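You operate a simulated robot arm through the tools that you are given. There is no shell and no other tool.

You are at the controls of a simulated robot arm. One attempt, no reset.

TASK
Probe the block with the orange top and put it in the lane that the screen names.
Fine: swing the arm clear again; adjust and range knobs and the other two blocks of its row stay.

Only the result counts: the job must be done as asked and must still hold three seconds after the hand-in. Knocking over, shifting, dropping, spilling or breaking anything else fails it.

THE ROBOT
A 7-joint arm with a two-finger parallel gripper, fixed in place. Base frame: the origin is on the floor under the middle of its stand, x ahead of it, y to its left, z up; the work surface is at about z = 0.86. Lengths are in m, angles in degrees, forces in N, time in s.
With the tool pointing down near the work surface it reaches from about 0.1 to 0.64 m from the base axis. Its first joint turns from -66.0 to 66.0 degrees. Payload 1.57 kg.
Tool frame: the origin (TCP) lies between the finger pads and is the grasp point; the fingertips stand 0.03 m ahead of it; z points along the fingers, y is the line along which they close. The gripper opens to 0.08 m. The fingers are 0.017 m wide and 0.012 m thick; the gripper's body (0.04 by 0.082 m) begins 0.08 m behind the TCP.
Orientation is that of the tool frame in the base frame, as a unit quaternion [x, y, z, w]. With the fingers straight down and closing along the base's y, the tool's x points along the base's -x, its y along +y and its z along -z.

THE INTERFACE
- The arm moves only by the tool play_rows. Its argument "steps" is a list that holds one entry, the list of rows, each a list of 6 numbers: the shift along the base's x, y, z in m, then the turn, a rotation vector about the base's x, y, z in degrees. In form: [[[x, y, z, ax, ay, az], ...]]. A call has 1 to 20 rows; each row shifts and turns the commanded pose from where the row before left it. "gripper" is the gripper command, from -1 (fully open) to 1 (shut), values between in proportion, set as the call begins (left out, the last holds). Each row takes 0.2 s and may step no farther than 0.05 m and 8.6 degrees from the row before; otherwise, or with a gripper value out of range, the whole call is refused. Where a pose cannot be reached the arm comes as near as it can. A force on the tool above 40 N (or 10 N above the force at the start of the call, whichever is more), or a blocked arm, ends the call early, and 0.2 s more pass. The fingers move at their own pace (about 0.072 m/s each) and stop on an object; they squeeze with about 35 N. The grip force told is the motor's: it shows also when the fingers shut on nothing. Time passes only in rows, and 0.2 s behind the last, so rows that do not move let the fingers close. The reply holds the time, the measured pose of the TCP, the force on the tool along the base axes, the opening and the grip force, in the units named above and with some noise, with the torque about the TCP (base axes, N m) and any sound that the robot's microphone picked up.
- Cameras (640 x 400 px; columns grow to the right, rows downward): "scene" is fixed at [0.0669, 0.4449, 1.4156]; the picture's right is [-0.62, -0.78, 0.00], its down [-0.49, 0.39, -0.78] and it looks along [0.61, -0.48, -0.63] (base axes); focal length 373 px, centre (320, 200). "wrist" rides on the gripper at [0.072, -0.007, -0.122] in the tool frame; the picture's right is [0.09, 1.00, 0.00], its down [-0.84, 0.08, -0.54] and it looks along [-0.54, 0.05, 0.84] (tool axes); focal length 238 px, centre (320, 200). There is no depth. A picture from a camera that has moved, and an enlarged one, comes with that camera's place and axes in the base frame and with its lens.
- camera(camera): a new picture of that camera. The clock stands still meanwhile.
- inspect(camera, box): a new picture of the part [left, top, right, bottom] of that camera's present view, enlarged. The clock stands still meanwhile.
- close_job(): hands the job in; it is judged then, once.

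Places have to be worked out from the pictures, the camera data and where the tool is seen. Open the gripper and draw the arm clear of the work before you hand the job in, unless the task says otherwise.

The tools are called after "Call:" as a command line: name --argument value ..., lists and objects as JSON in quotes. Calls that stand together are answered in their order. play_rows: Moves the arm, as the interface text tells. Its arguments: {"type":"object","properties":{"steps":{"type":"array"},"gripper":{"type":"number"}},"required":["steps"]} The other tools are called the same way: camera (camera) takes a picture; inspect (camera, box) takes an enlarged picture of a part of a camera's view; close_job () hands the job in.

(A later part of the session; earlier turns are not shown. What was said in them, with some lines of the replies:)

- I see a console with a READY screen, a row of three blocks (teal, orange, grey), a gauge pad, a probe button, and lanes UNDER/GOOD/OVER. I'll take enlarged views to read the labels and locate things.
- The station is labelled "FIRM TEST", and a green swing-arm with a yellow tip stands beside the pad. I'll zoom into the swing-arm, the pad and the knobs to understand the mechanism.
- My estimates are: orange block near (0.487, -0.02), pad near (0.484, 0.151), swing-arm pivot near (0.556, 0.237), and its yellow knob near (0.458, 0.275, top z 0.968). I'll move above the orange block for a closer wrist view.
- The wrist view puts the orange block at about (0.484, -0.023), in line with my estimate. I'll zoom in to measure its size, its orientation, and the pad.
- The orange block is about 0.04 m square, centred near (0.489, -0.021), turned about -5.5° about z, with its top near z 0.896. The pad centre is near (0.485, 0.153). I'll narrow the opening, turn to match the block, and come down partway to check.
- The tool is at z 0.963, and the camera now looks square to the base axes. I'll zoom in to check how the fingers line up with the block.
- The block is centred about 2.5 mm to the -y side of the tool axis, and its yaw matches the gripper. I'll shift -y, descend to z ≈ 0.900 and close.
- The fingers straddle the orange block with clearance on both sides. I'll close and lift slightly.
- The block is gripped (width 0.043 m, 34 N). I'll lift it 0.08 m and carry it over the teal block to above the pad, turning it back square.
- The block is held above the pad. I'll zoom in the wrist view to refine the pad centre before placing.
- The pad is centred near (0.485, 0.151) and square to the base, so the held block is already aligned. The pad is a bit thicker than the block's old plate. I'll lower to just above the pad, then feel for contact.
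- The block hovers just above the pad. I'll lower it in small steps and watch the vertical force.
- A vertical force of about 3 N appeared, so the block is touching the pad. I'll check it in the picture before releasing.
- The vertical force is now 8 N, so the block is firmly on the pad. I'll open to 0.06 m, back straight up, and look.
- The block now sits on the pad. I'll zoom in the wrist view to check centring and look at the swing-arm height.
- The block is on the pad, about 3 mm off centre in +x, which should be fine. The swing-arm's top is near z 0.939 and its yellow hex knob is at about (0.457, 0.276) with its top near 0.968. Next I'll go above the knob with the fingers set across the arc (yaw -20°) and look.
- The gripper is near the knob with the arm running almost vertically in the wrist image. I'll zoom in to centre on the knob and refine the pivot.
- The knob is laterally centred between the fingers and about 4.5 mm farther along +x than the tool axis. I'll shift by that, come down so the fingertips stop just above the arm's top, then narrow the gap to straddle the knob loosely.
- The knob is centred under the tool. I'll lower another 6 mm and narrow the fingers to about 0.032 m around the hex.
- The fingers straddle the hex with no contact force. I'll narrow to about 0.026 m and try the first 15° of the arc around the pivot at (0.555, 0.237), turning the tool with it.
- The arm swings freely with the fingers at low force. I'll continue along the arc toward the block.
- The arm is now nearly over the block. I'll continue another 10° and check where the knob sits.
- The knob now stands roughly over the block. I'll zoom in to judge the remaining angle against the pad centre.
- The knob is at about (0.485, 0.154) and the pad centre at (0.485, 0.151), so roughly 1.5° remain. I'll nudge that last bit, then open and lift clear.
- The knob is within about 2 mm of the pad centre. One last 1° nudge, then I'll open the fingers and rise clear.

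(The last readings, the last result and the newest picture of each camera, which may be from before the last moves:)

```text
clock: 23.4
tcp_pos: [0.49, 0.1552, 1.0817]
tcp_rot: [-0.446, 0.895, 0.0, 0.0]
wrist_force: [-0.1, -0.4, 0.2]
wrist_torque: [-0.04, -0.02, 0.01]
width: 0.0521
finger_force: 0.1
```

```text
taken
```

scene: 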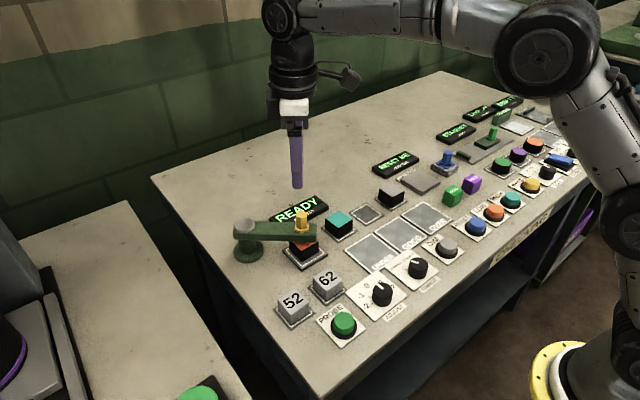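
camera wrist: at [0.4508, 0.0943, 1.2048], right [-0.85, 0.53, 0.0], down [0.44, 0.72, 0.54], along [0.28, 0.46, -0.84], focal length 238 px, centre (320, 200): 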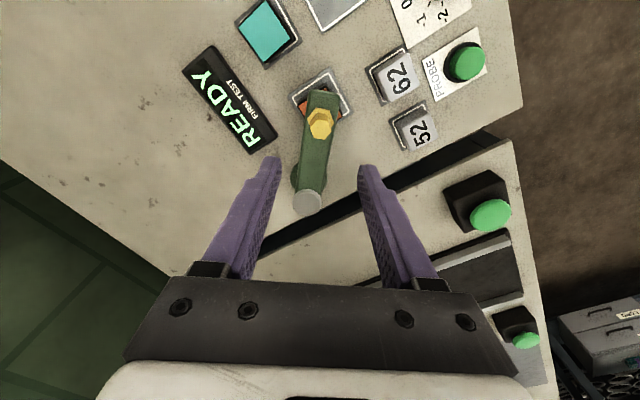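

The swing-arm is over the block and READY is still shown. By triangulation the green PROBE button's top is at about (0.311, 0.203, z 0.892). I'll close the fingers and move above it.

Call:
play_rows --steps '[[[-0.0256, 0.0069, -0.006, 0, 0, -7.55], [-0.0256, 0.0069, -0.006, 0, 0, -7.55], [-0.0256, 0.0069, -0.01, 0, 0, -7.55], [-0.0256, 0.0069, -0.01, 0, 0, -7.55], [-0.0256, 0.0069, -0.015, 0, 0, -7.55], [-0.0256, 0.0069, -0.02, 0, 0, -7.55], [-0.0256, 0.0069, -0.02, 0, 0, -7.55], [0, 0, 0, 0, 0, 0], [0, 0, 0, 0, 0, 0]]]' --gripper 1

Call:
camera --camera "wrist"

Call:
inspect --camera "scene" --box '[220, 190, 420, 360]'

```text
clock: 25.4
tcp_pos: [0.3108, 0.2029, 0.9951]
tcp_rot: [-0.002, 1.0, 0.0, 0.0]
wrist_force: [-0.6, 0.1, -0.3]
wrist_torque: [0.0, -0.01, 0.04]
width: 0.0
finger_force: 20.9
```

```text
taken
camera wrist: at [0.2386, 0.1963, 1.1176], right [-0.09, 1.0, 0.0], down [0.84, 0.08, 0.54], along [0.54, 0.05, -0.84], focal length 238 px, centre (320, 200)
```

wrist: 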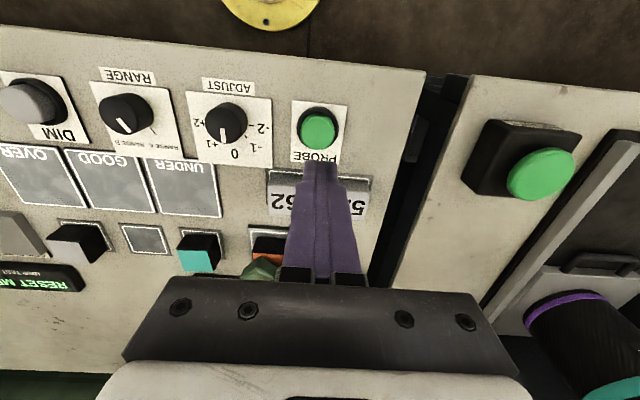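

```text
2.35 times, centred on (320, 275) of scene
camera zoom: at [0.0669, 0.4449, 1.4156], right [-0.62, -0.78, 0.0], down [-0.49, 0.39, -0.78], along [0.61, -0.48, -0.63], focal length 878 px, centre (320, 24)
```

zoom: 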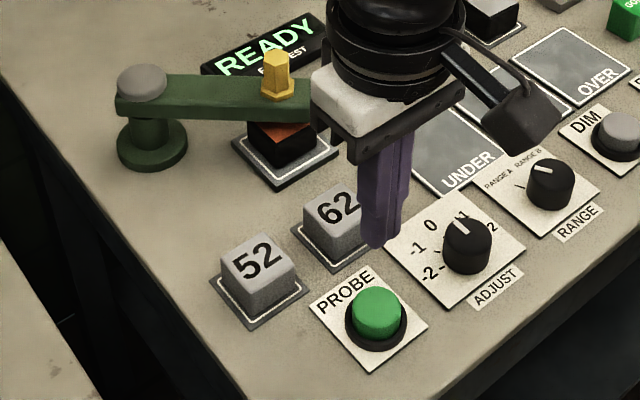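

The button lies directly below the closed fingers at about (0.309, 0.202). I'll come down close to it, then press in small steps watching the force.

Call:
play_rows --steps '[[[-0.001, -0.0005, -0.03, 0, 0, 0], [0, 0, -0.025, 0, 0, 0], [0, 0, -0.012, 0, 0, 0], [0, 0, 0, 0, 0, 0]]]' --gripper 1

Call:
inspect --camera "scene" --box '[270, 250, 410, 360]'

```text
clock: 26.4
tcp_pos: [0.3108, 0.2032, 0.9274]
tcp_rot: [-0.002, 1.0, 0.001, 0.0]
wrist_force: [0.3, 0.3, 0.4]
wrist_torque: [-0.01, -0.02, 0.0]
width: 0.0
finger_force: 21.1
```

```text
3.64 times, centred on (340, 305) of scene
camera zoom: at [0.0669, 0.4449, 1.4156], right [-0.62, -0.78, 0.0], down [-0.49, 0.39, -0.78], along [0.61, -0.48, -0.63], focal length 1358 px, centre (247, -182)
```

zoom: 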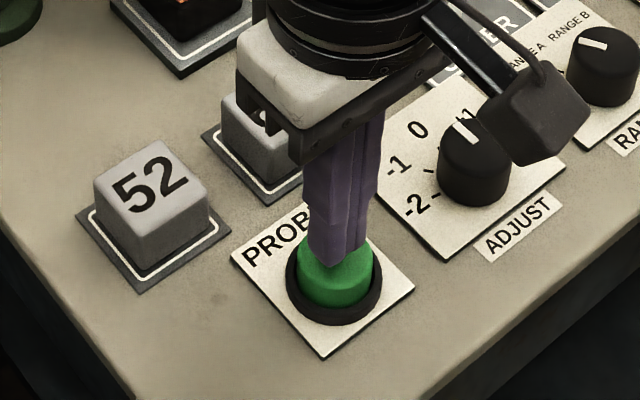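

The fingers are right over the button. I'll press down in small steps.

Call:
play_rows --steps '[[[0, 0, -0.003, 0, 0, 0], [0, 0, -0.003, 0, 0, 0], [0, 0, 0, 0, 0, 0]]]' --gripper 1

Call:
play_rows --steps '[[[0, 0, -0.002, 0, 0, 0], [0, 0, -0.002, 0, 0, 0], [0, 0, 0, 0, 0, 0]]]' --gripper 1

Call:
inspect --camera "scene" --box '[230, 190, 430, 350]'

```text
clock: 27.2
tcp_pos: [0.31, 0.2038, 0.9212]
tcp_rot: [-0.002, 1.0, 0.0, 0.0]
wrist_force: [1.4, 0.0, -0.7]
wrist_torque: [0.03, -0.02, 0.0]
width: 0.0
finger_force: 21.4
```

```text
clock: 28.0
tcp_pos: [0.3103, 0.2029, 0.917]
tcp_rot: [-0.003, 1.0, 0.0, 0.0]
wrist_force: [0.8, -0.1, -0.2]
wrist_torque: [0.0, -0.01, -0.03]
width: 0.0
finger_force: 21.6
```

```text
2.50 times, centred on (330, 270) of scene
camera zoom: at [0.0669, 0.4449, 1.4156], right [-0.62, -0.78, 0.0], down [-0.49, 0.39, -0.78], along [0.61, -0.48, -0.63], focal length 933 px, centre (295, 25)
```

zoom: 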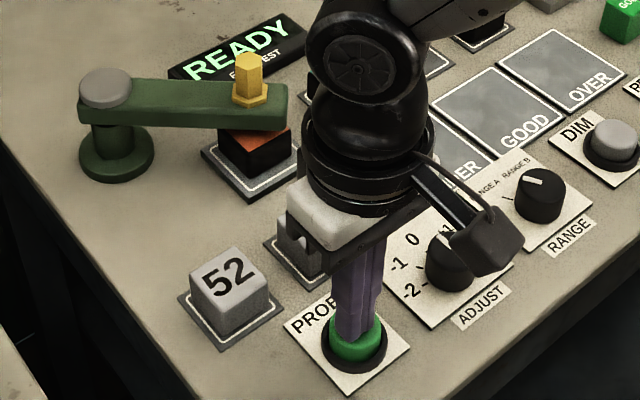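

There's no contact yet at fingertip height about 0.887. I'll keep lowering in 2 mm steps.

Call:
play_rows --steps '[[[0, 0, -0.002, 0, 0, 0], [0, 0, -0.002, 0, 0, 0], [0, 0, 0, 0, 0, 0]]]' --gripper 1

Call:
play_rows --steps '[[[0, 0, -0.002, 0, 0, 0], [0, 0, 0, 0, 0, 0]]]' --gripper 1

Call:
inspect --camera "scene" --box '[230, 190, 430, 350]'

```text
clock: 28.8
tcp_pos: [0.3106, 0.204, 0.9128]
tcp_rot: [-0.002, 1.0, 0.0, 0.0]
wrist_force: [1.6, 1.9, 2.5]
wrist_torque: [0.02, -0.03, 0.02]
width: 0.0
finger_force: 21.2
heard: click
```

```text
clock: 29.4
tcp_pos: [0.3082, 0.2026, 0.9102]
tcp_rot: [-0.002, 1.0, 0.0, 0.0]
wrist_force: [-0.4, -2.9, 7.2]
wrist_torque: [-0.1, 0.0, 0.0]
width: 0.0001
finger_force: 21.6
```

```text
2.50 times, centred on (330, 270) of scene
camera zoom: at [0.0668, 0.4448, 1.4157], right [-0.62, -0.78, 0.0], down [-0.49, 0.39, -0.78], along [0.61, -0.48, -0.63], focal length 933 px, centre (295, 25)
```

zoom: 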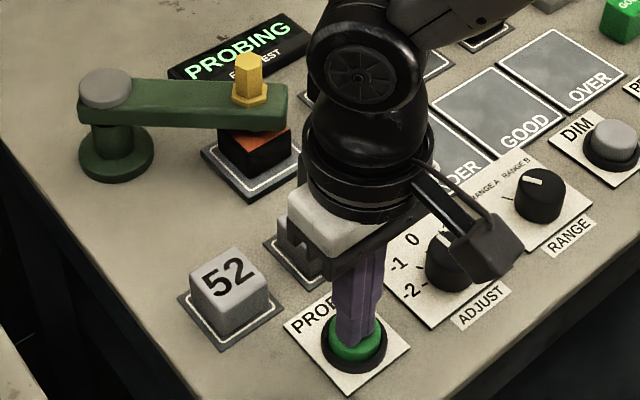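

A click was heard and the screen now reads PROBING. I'll lift off the button and watch the screen.

Call:
play_rows --steps '[[[0, 0, 0.01, 0, 0, 0], [0, 0, 0.03, 0, 0, 0], [0, 0, 0.04, 0, 0, 0], [0, 0, 0, 0, 0, 0]]]' --gripper 1

Call:
inspect --camera "scene" --box '[220, 170, 360, 290]'

```text
clock: 30.4
tcp_pos: [0.3111, 0.2036, 0.9919]
tcp_rot: [-0.001, 1.0, 0.0, 0.0]
wrist_force: [-0.4, 0.5, 0.6]
wrist_torque: [-0.02, -0.02, -0.01]
width: 0.0001
finger_force: 21.5
```

```text
3.33 times, centred on (290, 230) of scene
camera zoom: at [0.0669, 0.4449, 1.4156], right [-0.62, -0.78, 0.0], down [-0.49, 0.39, -0.78], along [0.61, -0.48, -0.63], focal length 1245 px, centre (420, 100)
```

zoom: 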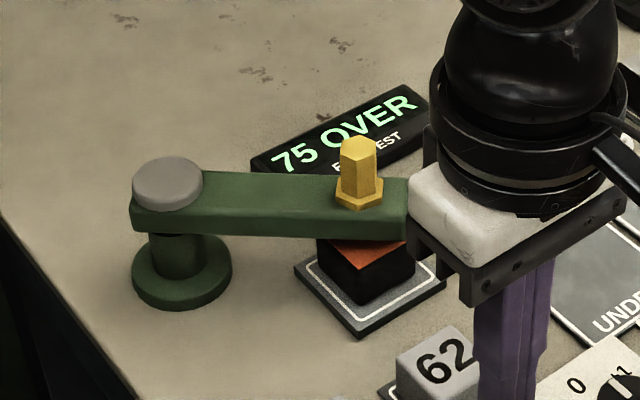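

The screen now reads "75 OVER". I'll wait briefly and re-check that the reading is stable before moving on.

Call:
play_rows --steps '[[[0, 0, 0.03, 0, 0, 0], [0, 0, 0.03, 0, 0, 0], [0, 0, 0, 0, 0, 0], [0, 0, 0, 0, 0, 0], [0, 0, 0, 0, 0, 0]]]' --gripper -0.3

Call:
inspect --camera "scene" --box '[220, 170, 360, 290]'

Call:
camera --camera "wrist"

```text
clock: 31.6
tcp_pos: [0.3097, 0.2031, 1.0523]
tcp_rot: [-0.002, 1.0, -0.001, -0.001]
wrist_force: [0.9, 0.0, -0.2]
wrist_torque: [0.01, -0.04, 0.01]
width: 0.0518
finger_force: 0.0
```

```text
3.33 times, centred on (290, 230) of scene
camera zoom: at [0.0669, 0.4449, 1.4156], right [-0.62, -0.78, 0.0], down [-0.49, 0.39, -0.78], along [0.61, -0.48, -0.63], focal length 1245 px, centre (420, 100)
```

zoom: 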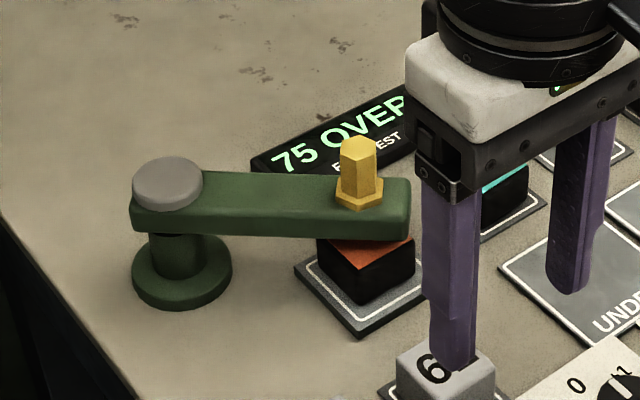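

```text
taken
camera wrist: at [0.2368, 0.198, 1.1751], right [-0.1, 1.0, 0.0], down [0.84, 0.08, 0.54], along [0.54, 0.05, -0.84], focal length 238 px, centre (320, 200)
```

wrist: 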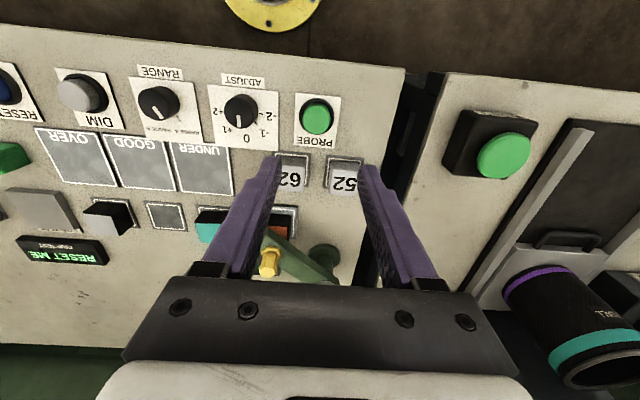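

"75 OVER" is stable, so the lane is OVER. Now I'll go back above the knob, with the fingers turned across the arc again, to swing the arm clear.

Call:
play_rows --steps '[[[0.0256, -0.0069, 0.01, 0, 0, 7.55], [0.0256, -0.0069, 0.005, 0, 0, 7.55], [0.0256, -0.0069, 0.0, 0, 0, 7.55], [0.0256, -0.0069, 0.0, 0, 0, 7.55], [0.0256, -0.0069, 0.0, 0, 0, 7.55], [0.0256, -0.0069, 0.0, 0, 0, 7.55], [0.0236, -0.0079, -0.02, 0, 0, 7.55], [0, 0, -0.01, 0, 0, 0], [0, 0, 0, 0, 0, 0]]]' --gripper -0.3

Call:
inspect --camera "wrist" --box '[240, 60, 400, 280]'

Call:
camera --camera "scene"

```text
clock: 33.6
tcp_pos: [0.4867, 0.1525, 1.0351]
tcp_rot: [-0.447, 0.894, 0.0, 0.0]
wrist_force: [-0.2, 0.4, -0.8]
wrist_torque: [-0.03, 0.0, 0.01]
width: 0.0519
finger_force: 0.0
```

```text
1.82 times, centred on (320, 170) of wrist
camera zoom: at [0.4475, 0.0926, 1.1584], right [-0.85, 0.52, 0.0], down [0.44, 0.72, 0.54], along [0.28, 0.46, -0.84], focal length 433 px, centre (320, 254)
```

zoom: 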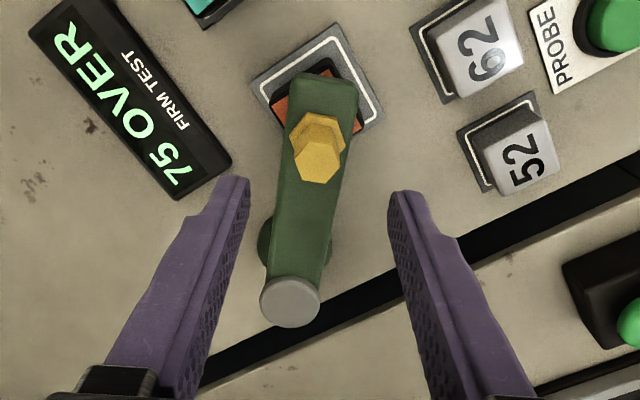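

```text
taken
```

scene: 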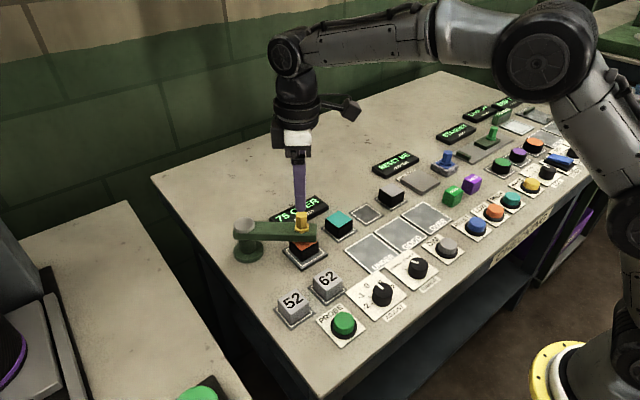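

The knob is within about 1–2 mm of the tool axis. I'll shift slightly, descend to the same height as before, and narrow around the hex.

Call:
play_rows --steps '[[[0.001, 0, -0.02, 0, 0, 0], [0, 0, -0.02, 0, 0, 0], [0, 0, -0.015, 0, 0, 0], [0, 0, 0, 0, 0, 0]]]' --gripper -0.3

Call:
inspect --camera "wrist" --box '[240, 60, 400, 280]'

```text
clock: 34.6
tcp_pos: [0.489, 0.1546, 0.9806]
tcp_rot: [-0.446, 0.895, 0.0, 0.0]
wrist_force: [-0.2, 0.0, 0.3]
wrist_torque: [0.01, 0.02, 0.0]
width: 0.052
finger_force: 0.0
```

```text
1.82 times, centred on (320, 170) of wrist
camera zoom: at [0.449, 0.094, 1.1042], right [-0.85, 0.53, 0.0], down [0.44, 0.72, 0.54], along [0.28, 0.46, -0.84], focal length 433 px, centre (320, 254)
```

zoom: 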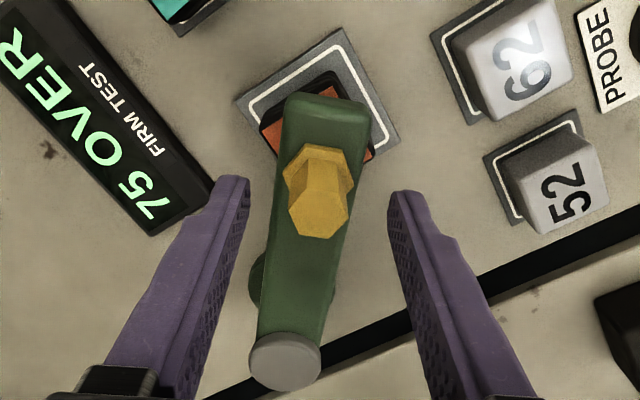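

The knob is centred between the fingers. I'll narrow the gap and swing back along the arc, turning the tool the other way.

Call:
play_rows --steps '[[[0, 0, 0, 0, 0, 0], [0, 0, 0, 0, 0, 0], [-0.0069, 0.0061, 0, 0, 0, -5], [-0.0063, 0.0067, 0, 0, 0, -5], [-0.0058, 0.0072, 0, 0, 0, -5], [-0.005, 0.0077, 0, 0, 0, -5], [-0.0044, 0.0081, 0, 0, 0, -5], [-0.0037, 0.0084, 0, 0, 0, -5], [-0.0029, 0.0087, 0, 0, 0, -5], [-0.0022, 0.009, 0, 0, 0, -5], [-0.0013, 0.0091, 0, 0, 0, -5], [0, 0, 0, 0, 0, 0]]]' --gripper 0.35

Call:
camera --camera "wrist"

Call:
camera --camera "scene"

```text
clock: 37.2
tcp_pos: [0.45, 0.2235, 0.9796]
tcp_rot: [-0.069, 0.998, 0.0, 0.0]
wrist_force: [-0.6, -0.1, 0.5]
wrist_torque: [-0.03, -0.01, 0.01]
width: 0.0265
finger_force: 0.3
```

```text
taken
camera wrist: at [0.3785, 0.2085, 1.1032], right [-0.23, 0.97, 0.0], down [0.82, 0.19, 0.54], along [0.53, 0.12, -0.84], focal length 238 px, centre (320, 200)
```

wrist: 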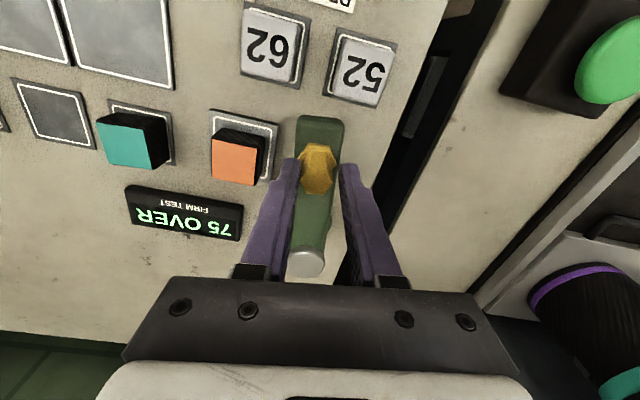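

```text
taken
```

scene: 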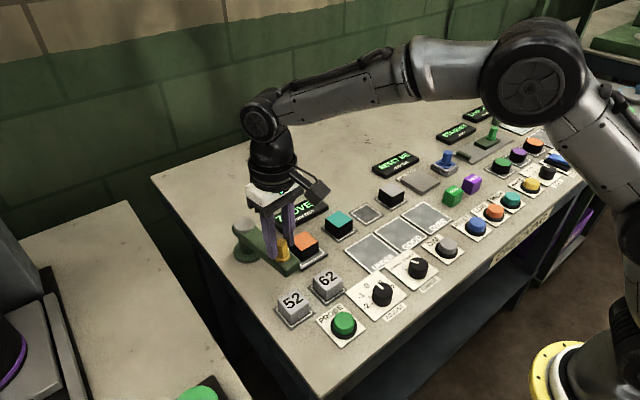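

The arm follows back nicely. I'll finish the arc to bring it back to its starting angle, clear of the pad.

Call:
play_rows --steps '[[[-0.0006, 0.0092, 0, 0, 0, -5], [0.0003, 0.0092, 0, 0, 0, -5], [0.001, 0.0091, 0, 0, 0, -5], [0.0018, 0.009, 0, 0, 0, -5], [0.0026, 0.0088, 0, 0, 0, -5], [0.0034, 0.0086, 0, 0, 0, -5], [0, 0, 0, 0, 0, 0]]]' --gripper 0.35

Call:
inspect --camera "wrist" --box '[240, 60, 400, 280]'

Call:
camera --camera "scene"

```text
clock: 38.8
tcp_pos: [0.4585, 0.2785, 0.982]
tcp_rot: [0.191, 0.982, -0.001, 0.0]
wrist_force: [-1.1, -2.0, -0.7]
wrist_torque: [-0.03, -0.01, -0.01]
width: 0.028
finger_force: 1.1
```

```text
1.82 times, centred on (320, 170) of wrist
camera zoom: at [0.3881, 0.3, 1.1043], right [0.29, 0.96, 0.0], down [0.81, -0.24, 0.54], along [0.52, -0.16, -0.84], focal length 433 px, centre (320, 254)
```

zoom: 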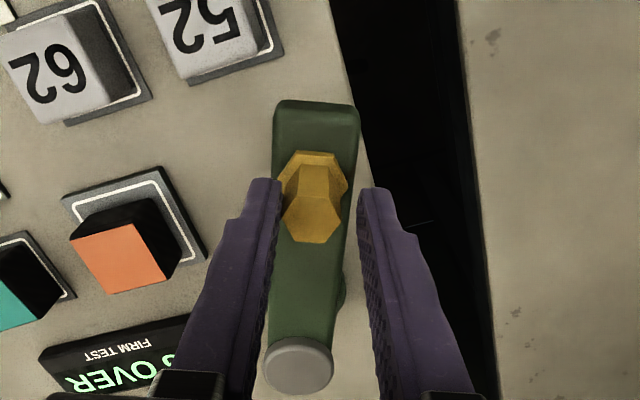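

```text
taken
```

scene: 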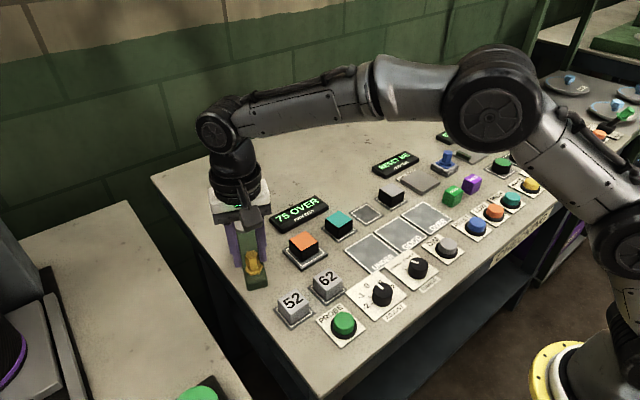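

The arm is back at its original place (knob at the same scene pixels as at the start), and the slight force suggests it has reached its end stop. I'll open the fingers and lift away.

Call:
play_rows --steps '[[[0, 0, 0, 0, 0, 0], [0, 0, 0, 0, 0, 0], [0, 0, 0.02, 0, 0, 0], [0, 0, 0.04, 0, 0, 0], [0, 0, 0.03, 0, 0, 0], [0, 0, 0, 0, 0, 0]]]' --gripper -0.3

Call:
inspect --camera "scene" --box '[210, 180, 370, 300]'

Call:
camera --camera "wrist"

```text
clock: 40.2
tcp_pos: [0.4573, 0.2781, 1.0697]
tcp_rot: [0.19, 0.982, 0.0, 0.0]
wrist_force: [-0.1, -0.2, 1.7]
wrist_torque: [0.0, 0.02, 0.03]
width: 0.0519
finger_force: 0.1
```

```text
3.33 times, centred on (290, 240) of scene
camera zoom: at [0.0669, 0.4449, 1.4156], right [-0.62, -0.78, 0.0], down [-0.49, 0.39, -0.78], along [0.61, -0.48, -0.63], focal length 1245 px, centre (420, 67)
```

zoom: 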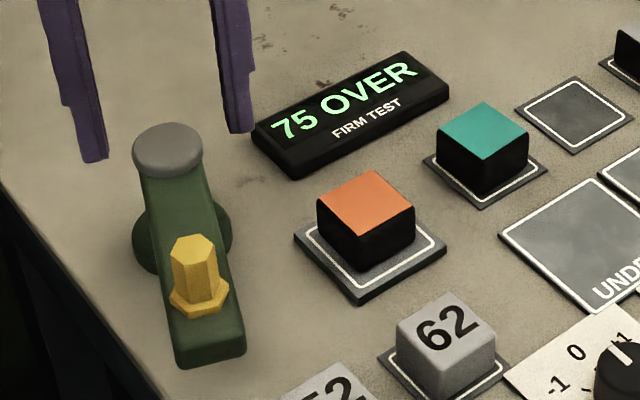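

```text
taken
camera wrist: at [0.387, 0.2991, 1.1936], right [0.29, 0.96, 0.0], down [0.81, -0.24, 0.54], along [0.52, -0.16, -0.84], focal length 238 px, centre (320, 200)
```

wrist: 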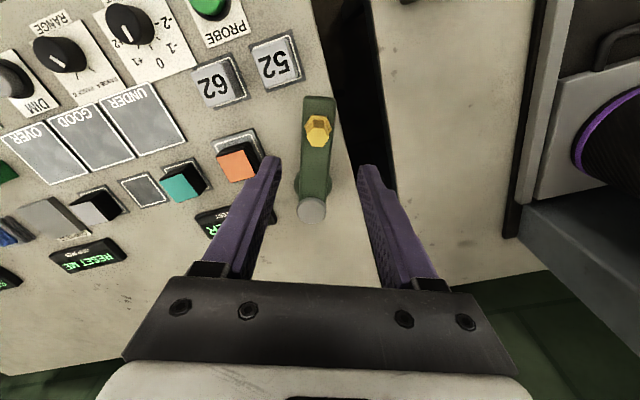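

The swing-arm is clear and the block is undisturbed. Now I'll return above the block on the pad, squared up (yaw 0) with a 0.06 m opening.

Call:
play_rows --steps '[[[0.0073, -0.0318, 0, 0, 0, 5.5], [0.0073, -0.0318, 0, 0, 0, 5.5], [0.0073, -0.0318, -0.01, 0, 0, 5.5], [0.0073, -0.0318, -0.02, 0, 0, 5.5], [0, 0, -0.03, 0, 0, 0], [0, 0, -0.03, 0, 0, 0], [0, 0, 0, 0, 0, 0]]]' --gripper -0.5

Call:
inspect --camera "wrist" --box '[220, 80, 460, 230]'

```text
clock: 41.8
tcp_pos: [0.4877, 0.1505, 0.9821]
tcp_rot: [-0.001, 1.0, -0.001, 0.001]
wrist_force: [0.6, -0.4, 0.2]
wrist_torque: [0.0, -0.01, 0.01]
width: 0.06
finger_force: 0.1
```

```text
2.67 times, centred on (340, 155) of wrist
camera zoom: at [0.414, 0.1439, 1.1047], right [-0.09, 1.0, 0.0], down [0.84, 0.08, 0.54], along [0.54, 0.05, -0.84], focal length 636 px, centre (267, 320)
```

zoom: 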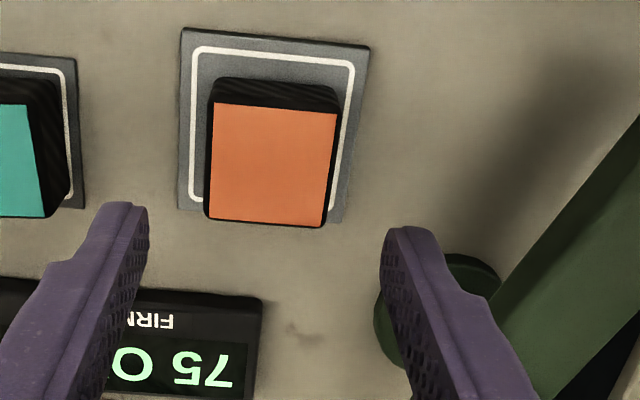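

The block is centred within 2 mm and is square to the gripper. I'll correct slightly, descend to the release height (z ≈ 0.906), and grip.

Call:
play_rows --steps '[[[-0.0015, 0.0005, -0.03, 0, 0, 0], [0, 0, -0.025, 0, 0, 0], [0, 0, -0.015, 0, 0, 0], [0, 0, -0.006, 0, 0, 0], [0, 0, 0, 0, 0, 0]]]' --gripper -0.5

Call:
inspect --camera "wrist" --box '[220, 80, 460, 230]'

Call:
play_rows --steps '[[[0, 0, 0, 0, 0, 0], [0, 0, 0, 0, 0, 0], [0, 0, 0, 0, 0, 0], [0, 0, 0, 0, 0, 0]]]' --gripper 1

```text
clock: 43.0
tcp_pos: [0.4854, 0.1516, 0.9052]
tcp_rot: [0.0, 1.0, 0.0, 0.001]
wrist_force: [0.0, 0.7, 1.0]
wrist_torque: [0.0, 0.0, 0.03]
width: 0.0599
finger_force: 0.1
```

```text
2.67 times, centred on (340, 155) of wrist
camera zoom: at [0.4126, 0.1458, 1.0282], right [-0.09, 1.0, 0.0], down [0.84, 0.08, 0.54], along [0.54, 0.05, -0.84], focal length 636 px, centre (267, 320)
```

zoom: 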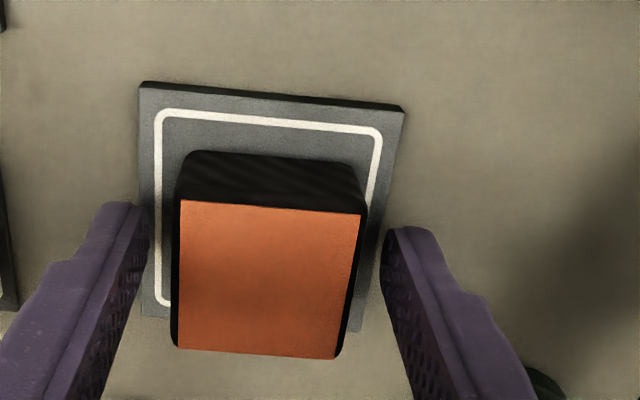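

```text
clock: 44.0
tcp_pos: [0.4852, 0.1513, 0.9053]
tcp_rot: [0.0, 1.0, 0.0, -0.001]
wrist_force: [0.6, -0.4, 1.6]
wrist_torque: [0.01, 0.02, 0.05]
width: 0.0429
finger_force: 35.3
```

The block is gripped (0.043 m, 35 N). From the scene view the OVER lane spans about x 0.366–0.447, y -0.16 to -0.08. I'll lift and carry the block there at a safe height.

Call:
play_rows --steps '[[[0, 0, 0.02, 0, 0, 0], [0, 0, 0.04, 0, 0, 0], [0, 0, 0.04, 0, 0, 0], [-0.0094, -0.034, 0, 0, 0, 0], [-0.0094, -0.034, 0, 0, 0, 0], [-0.0094, -0.034, 0, 0, 0, 0], [-0.0094, -0.034, 0, 0, 0, 0], [-0.0094, -0.034, 0, 0, 0, 0], [-0.0094, -0.034, 0, 0, 0, 0], [-0.0094, -0.034, 0, 0, 0, 0], [-0.0094, -0.034, 0, 0, 0, 0], [0, 0, 0, 0, 0, 0], [0, 0, 0, 0, 0, 0]]]' --gripper 1

Call:
camera --camera "wrist"

Call:
camera --camera "scene"

```text
clock: 46.8
tcp_pos: [0.4113, -0.1201, 1.0046]
tcp_rot: [0.0, 1.0, 0.0, 0.001]
wrist_force: [-0.5, 0.6, -1.3]
wrist_torque: [0.02, -0.02, 0.01]
width: 0.0429
finger_force: 34.8
```

```text
taken
camera wrist: at [0.3387, -0.1265, 1.1279], right [-0.09, 1.0, 0.0], down [0.84, 0.08, 0.54], along [0.54, 0.05, -0.84], focal length 238 px, centre (320, 200)
```

wrist: 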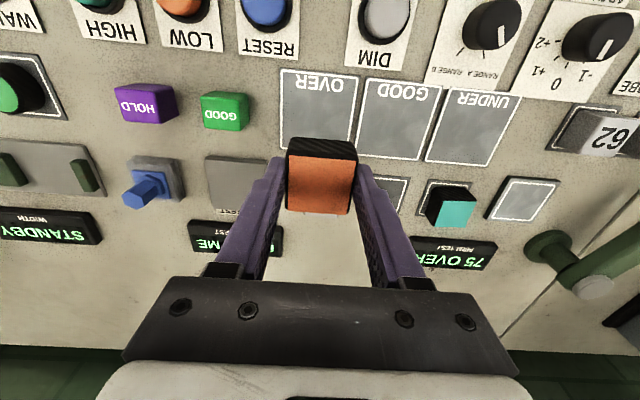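

```text
taken
```

scene: 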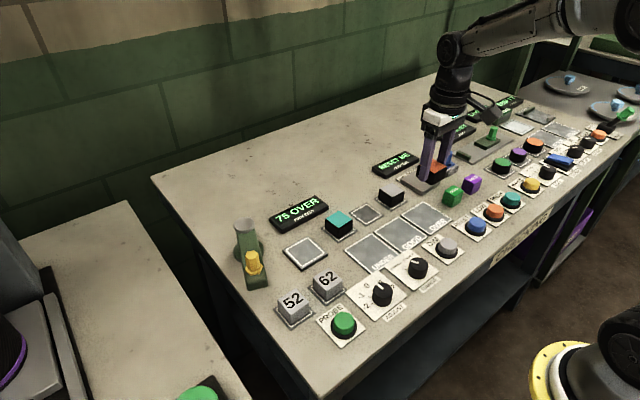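

The block is held above the OVER lane area. I'll zoom in to locate the lane precisely before lowering.

Call:
inspect --camera "wrist" --box '[240, 50, 450, 220]'

Call:
inspect --camera "scene" --box '[370, 140, 490, 260]'

```text
2.35 times, centred on (345, 135) of wrist
camera zoom: at [0.3387, -0.1265, 1.1279], right [-0.09, 1.0, 0.0], down [0.84, 0.08, 0.54], along [0.54, 0.05, -0.84], focal length 561 px, centre (261, 353)
```

zoom: 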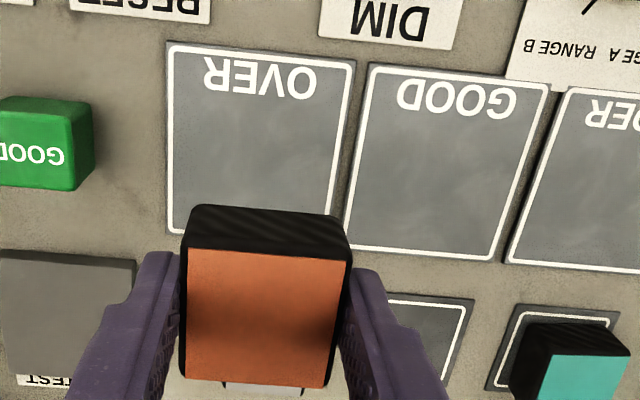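

```text
3.33 times, centred on (430, 200) of scene
camera zoom: at [0.0669, 0.4449, 1.4156], right [-0.62, -0.78, 0.0], down [-0.49, 0.39, -0.78], along [0.61, -0.48, -0.63], focal length 1245 px, centre (-47, 200)
```

zoom: 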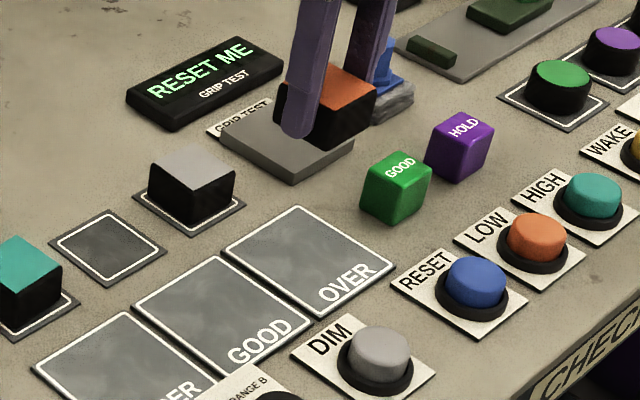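

The OVER lane centre is about 6 mm in -x and 3 mm in -y from the tool. I'll shift and lower to just above the lane.

Call:
play_rows --steps '[[[-0.003, -0.0015, -0.03, 0, 0, 0], [-0.003, -0.0015, -0.03, 0, 0, 0], [0, 0, -0.02, 0, 0, 0], [0, 0, -0.012, 0, 0, 0], [0, 0, -0.004, 0, 0, 0], [0, 0, 0, 0, 0, 0]]]' --gripper 1

Call:
inspect --camera "scene" --box '[370, 160, 480, 260]'

Call:
camera --camera "wrist"

```text
clock: 48.2
tcp_pos: [0.4054, -0.1226, 0.9088]
tcp_rot: [0.0, 1.0, -0.001, -0.001]
wrist_force: [-0.3, 0.2, -0.8]
wrist_torque: [0.03, -0.01, 0.0]
width: 0.0434
finger_force: 34.8
```

```text
4.00 times, centred on (425, 210) of scene
camera zoom: at [0.0669, 0.4449, 1.4156], right [-0.62, -0.78, 0.0], down [-0.49, 0.39, -0.78], along [0.61, -0.48, -0.63], focal length 1494 px, centre (-100, 160)
```

zoom: 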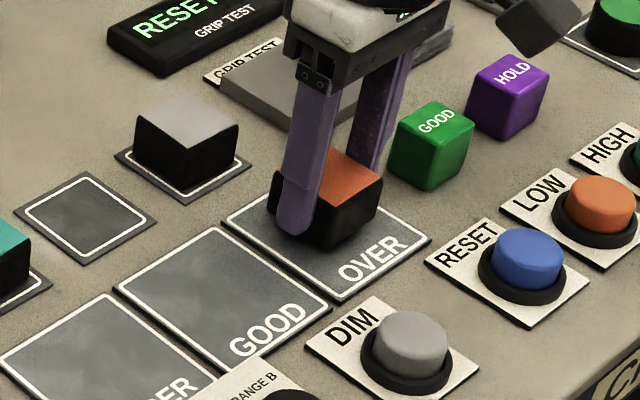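

```text
taken
camera wrist: at [0.3322, -0.1288, 1.032], right [-0.09, 1.0, 0.0], down [0.84, 0.08, 0.54], along [0.54, 0.05, -0.84], focal length 238 px, centre (320, 200)
```

wrist: 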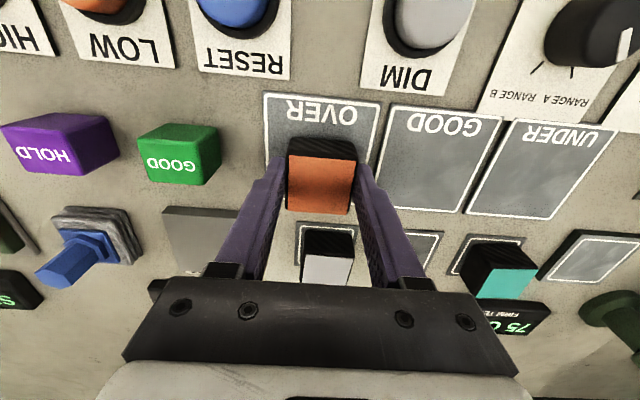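

The block hovers inside the OVER lane, centred. I'll lower it in small steps until it touches.

Call:
play_rows --steps '[[[0, 0, -0.002, 0, 0, 0], [0, 0, -0.002, 0, 0, 0], [0, 0, 0, 0, 0, 0]]]' --gripper 1

Call:
play_rows --steps '[[[0, 0, -0.0015, 0, 0, 0], [0, 0, -0.0015, 0, 0, 0], [0, 0, 0, 0, 0, 0]]]' --gripper 1

```text
clock: 49.0
tcp_pos: [0.405, -0.1223, 0.9031]
tcp_rot: [0.0, 1.0, 0.0, 0.0]
wrist_force: [-0.2, -0.1, -1.3]
wrist_torque: [-0.02, 0.0, 0.05]
width: 0.0429
finger_force: 35.4
```

```text
clock: 49.8
tcp_pos: [0.4043, -0.1228, 0.9006]
tcp_rot: [0.0, 1.0, 0.0, 0.0]
wrist_force: [-0.7, 0.5, -0.8]
wrist_torque: [0.0, 0.0, 0.0]
width: 0.0432
finger_force: 35.2
```

No contact yet at z 0.9006; I'll continue in 1 mm steps.

Call:
play_rows --steps '[[[0, 0, -0.001, 0, 0, 0], [0, 0, -0.001, 0, 0, 0], [0, 0, 0, 0, 0, 0]]]' --gripper 1

Call:
inspect --camera "scene" --box '[370, 160, 480, 260]'

```text
clock: 50.6
tcp_pos: [0.4054, -0.1232, 0.9004]
tcp_rot: [0.0, 1.0, 0.0, 0.001]
wrist_force: [-6.8, 1.1, 16.2]
wrist_torque: [0.07, 0.3, 0.01]
width: 0.0428
finger_force: 34.9
```

```text
4.00 times, centred on (425, 210) of scene
camera zoom: at [0.0666, 0.445, 1.4156], right [-0.62, -0.78, 0.0], down [-0.49, 0.39, -0.78], along [0.61, -0.48, -0.63], focal length 1494 px, centre (-100, 160)
```

zoom: 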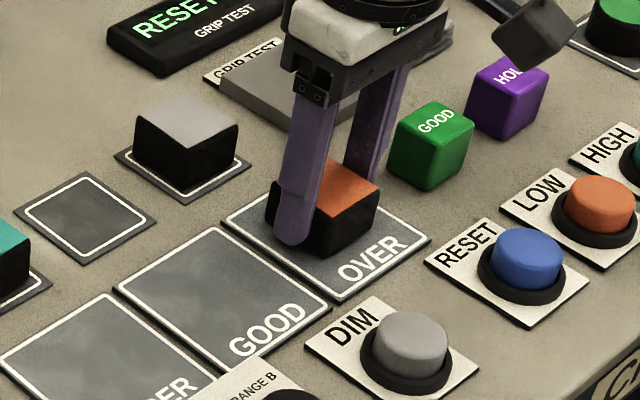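

Contact at 16 N: the block is on the lane. I'll ease up about 1.5 mm, open to 0.06 m, and back straight up.

Call:
play_rows --steps '[[[0, 0, 0.0012, 0, 0, 0], [0, 0, 0, 0, 0, 0]]]' --gripper 1

Call:
play_rows --steps '[[[0, 0, 0, 0, 0, 0], [0, 0, 0, 0, 0, 0], [0, 0, 0, 0, 0, 0], [0, 0, 0.02, 0, 0, 0], [0, 0, 0.04, 0, 0, 0], [0, 0, 0.04, 0, 0, 0], [0, 0, 0.04, 0, 0, 0], [0, 0, 0, 0, 0, 0]]]' --gripper -0.5

Call:
camera --camera "wrist"

Call:
inspect --camera "scene" --box '[340, 160, 500, 280]'

```text
clock: 51.2
tcp_pos: [0.4058, -0.1233, 0.9014]
tcp_rot: [0.0, 1.0, 0.0, 0.001]
wrist_force: [-1.6, 0.6, 8.5]
wrist_torque: [0.01, 0.07, -0.04]
width: 0.0427
finger_force: 35.2
```

```text
clock: 53.0
tcp_pos: [0.4026, -0.1261, 1.0395]
tcp_rot: [0.0, 1.0, 0.0, 0.0]
wrist_force: [0.7, 0.0, -0.4]
wrist_torque: [-0.02, -0.01, -0.05]
width: 0.06
finger_force: 0.1
```

```text
taken
camera wrist: at [0.3308, -0.1306, 1.1636], right [-0.09, 1.0, 0.0], down [0.84, 0.08, 0.54], along [0.54, 0.05, -0.84], focal length 238 px, centre (320, 200)
```

wrist: 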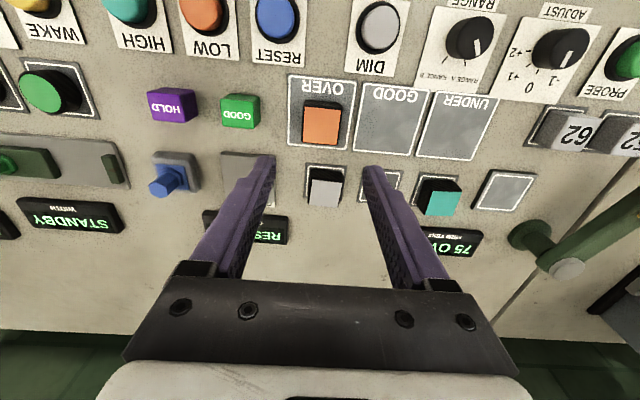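

```text
3.33 times, centred on (420, 220) of scene
camera zoom: at [0.0669, 0.4449, 1.4156], right [-0.62, -0.78, 0.0], down [-0.49, 0.39, -0.78], along [0.61, -0.48, -0.63], focal length 1245 px, centre (-13, 133)
```

zoom: 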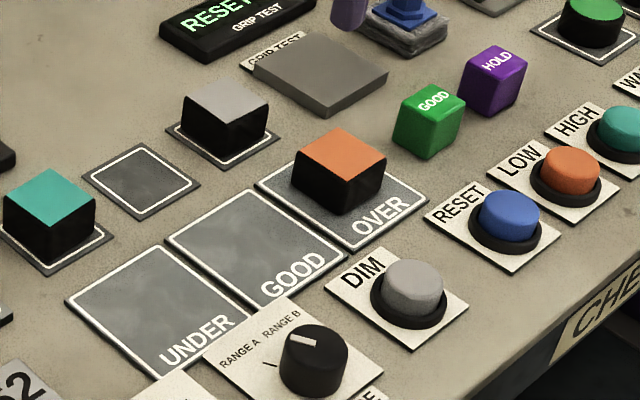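

The orange-topped block rests in the OVER lane. I'll raise the robot clear, then verify everything with fresh pictures.

Call:
play_rows --steps '[[[-0.01, 0.02, 0.04, 0, 0, 0], [-0.01, 0.03, 0.03, 0, 0, 0], [0, 0.03, 0.02, 0, 0, 0], [0, 0.03, 0.02, 0, 0, 0], [0, 0, 0, 0, 0, 0], [0, 0, 0, 0, 0, 0]]]' --gripper -1

Call:
camera --camera "scene"

Call:
inspect --camera "scene" --box '[220, 180, 460, 350]'

Call:
inspect --camera "wrist" --box '[160, 20, 480, 220]'

```text
clock: 54.4
tcp_pos: [0.3833, -0.0138, 1.1524]
tcp_rot: [0.0, 1.0, 0.0, 0.001]
wrist_force: [0.8, 0.3, -0.3]
wrist_torque: [-0.02, -0.01, 0.04]
width: 0.08
finger_force: 0.0
```

```text
taken
```

scene: 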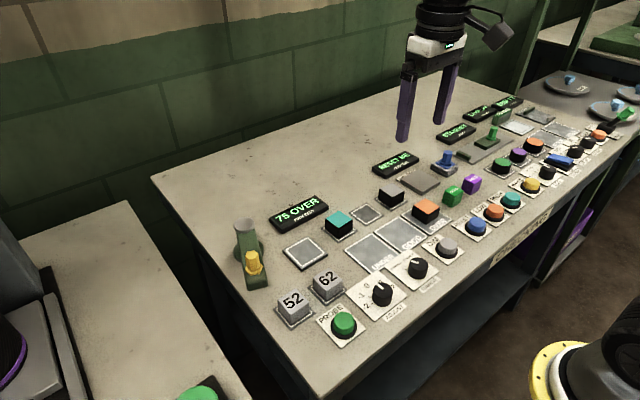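

```text
2.35 times, centred on (340, 265) of scene
camera zoom: at [0.0669, 0.4449, 1.4156], right [-0.62, -0.78, 0.0], down [-0.49, 0.39, -0.78], along [0.61, -0.48, -0.63], focal length 878 px, centre (273, 47)
```

zoom: 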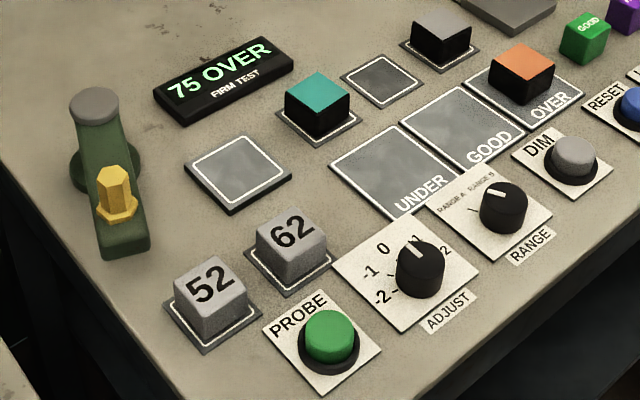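

```text
2.00 times, centred on (320, 120) of wrist
camera zoom: at [0.3104, -0.0188, 1.2759], right [-0.09, 1.0, 0.0], down [0.84, 0.08, 0.54], along [0.54, 0.05, -0.84], focal length 477 px, centre (320, 360)
```

zoom: 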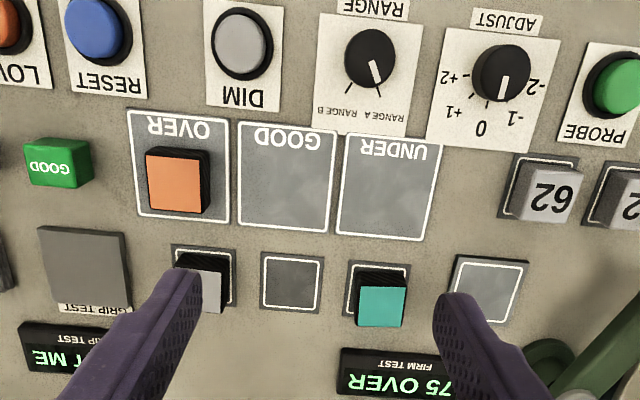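

The screen reads "75 OVER" and the orange block sits fully inside the OVER lane. The swing-arm is back clear of the pad, and the knobs, the teal and grey blocks and the reference pieces are where they were. The gripper is open and clear of the work, so I'm handing in the job.

Call:
close_job

```text
The job is handed in.
```

I probed the orange-topped block and put it in the OVER lane, because the screen read "75 OVER". The job is handed in.

- **Block:** it sits fully inside the OVER lane, resting on the surface, with the gripper open and well clear.
- **Swing-arm:** I moved it back to where it started, clear of the probe pad.
- **Left alone:** in the final pictures the adjust and range knobs, the teal and grey blocks, and the 52 and 62 reference blocks look unchanged.
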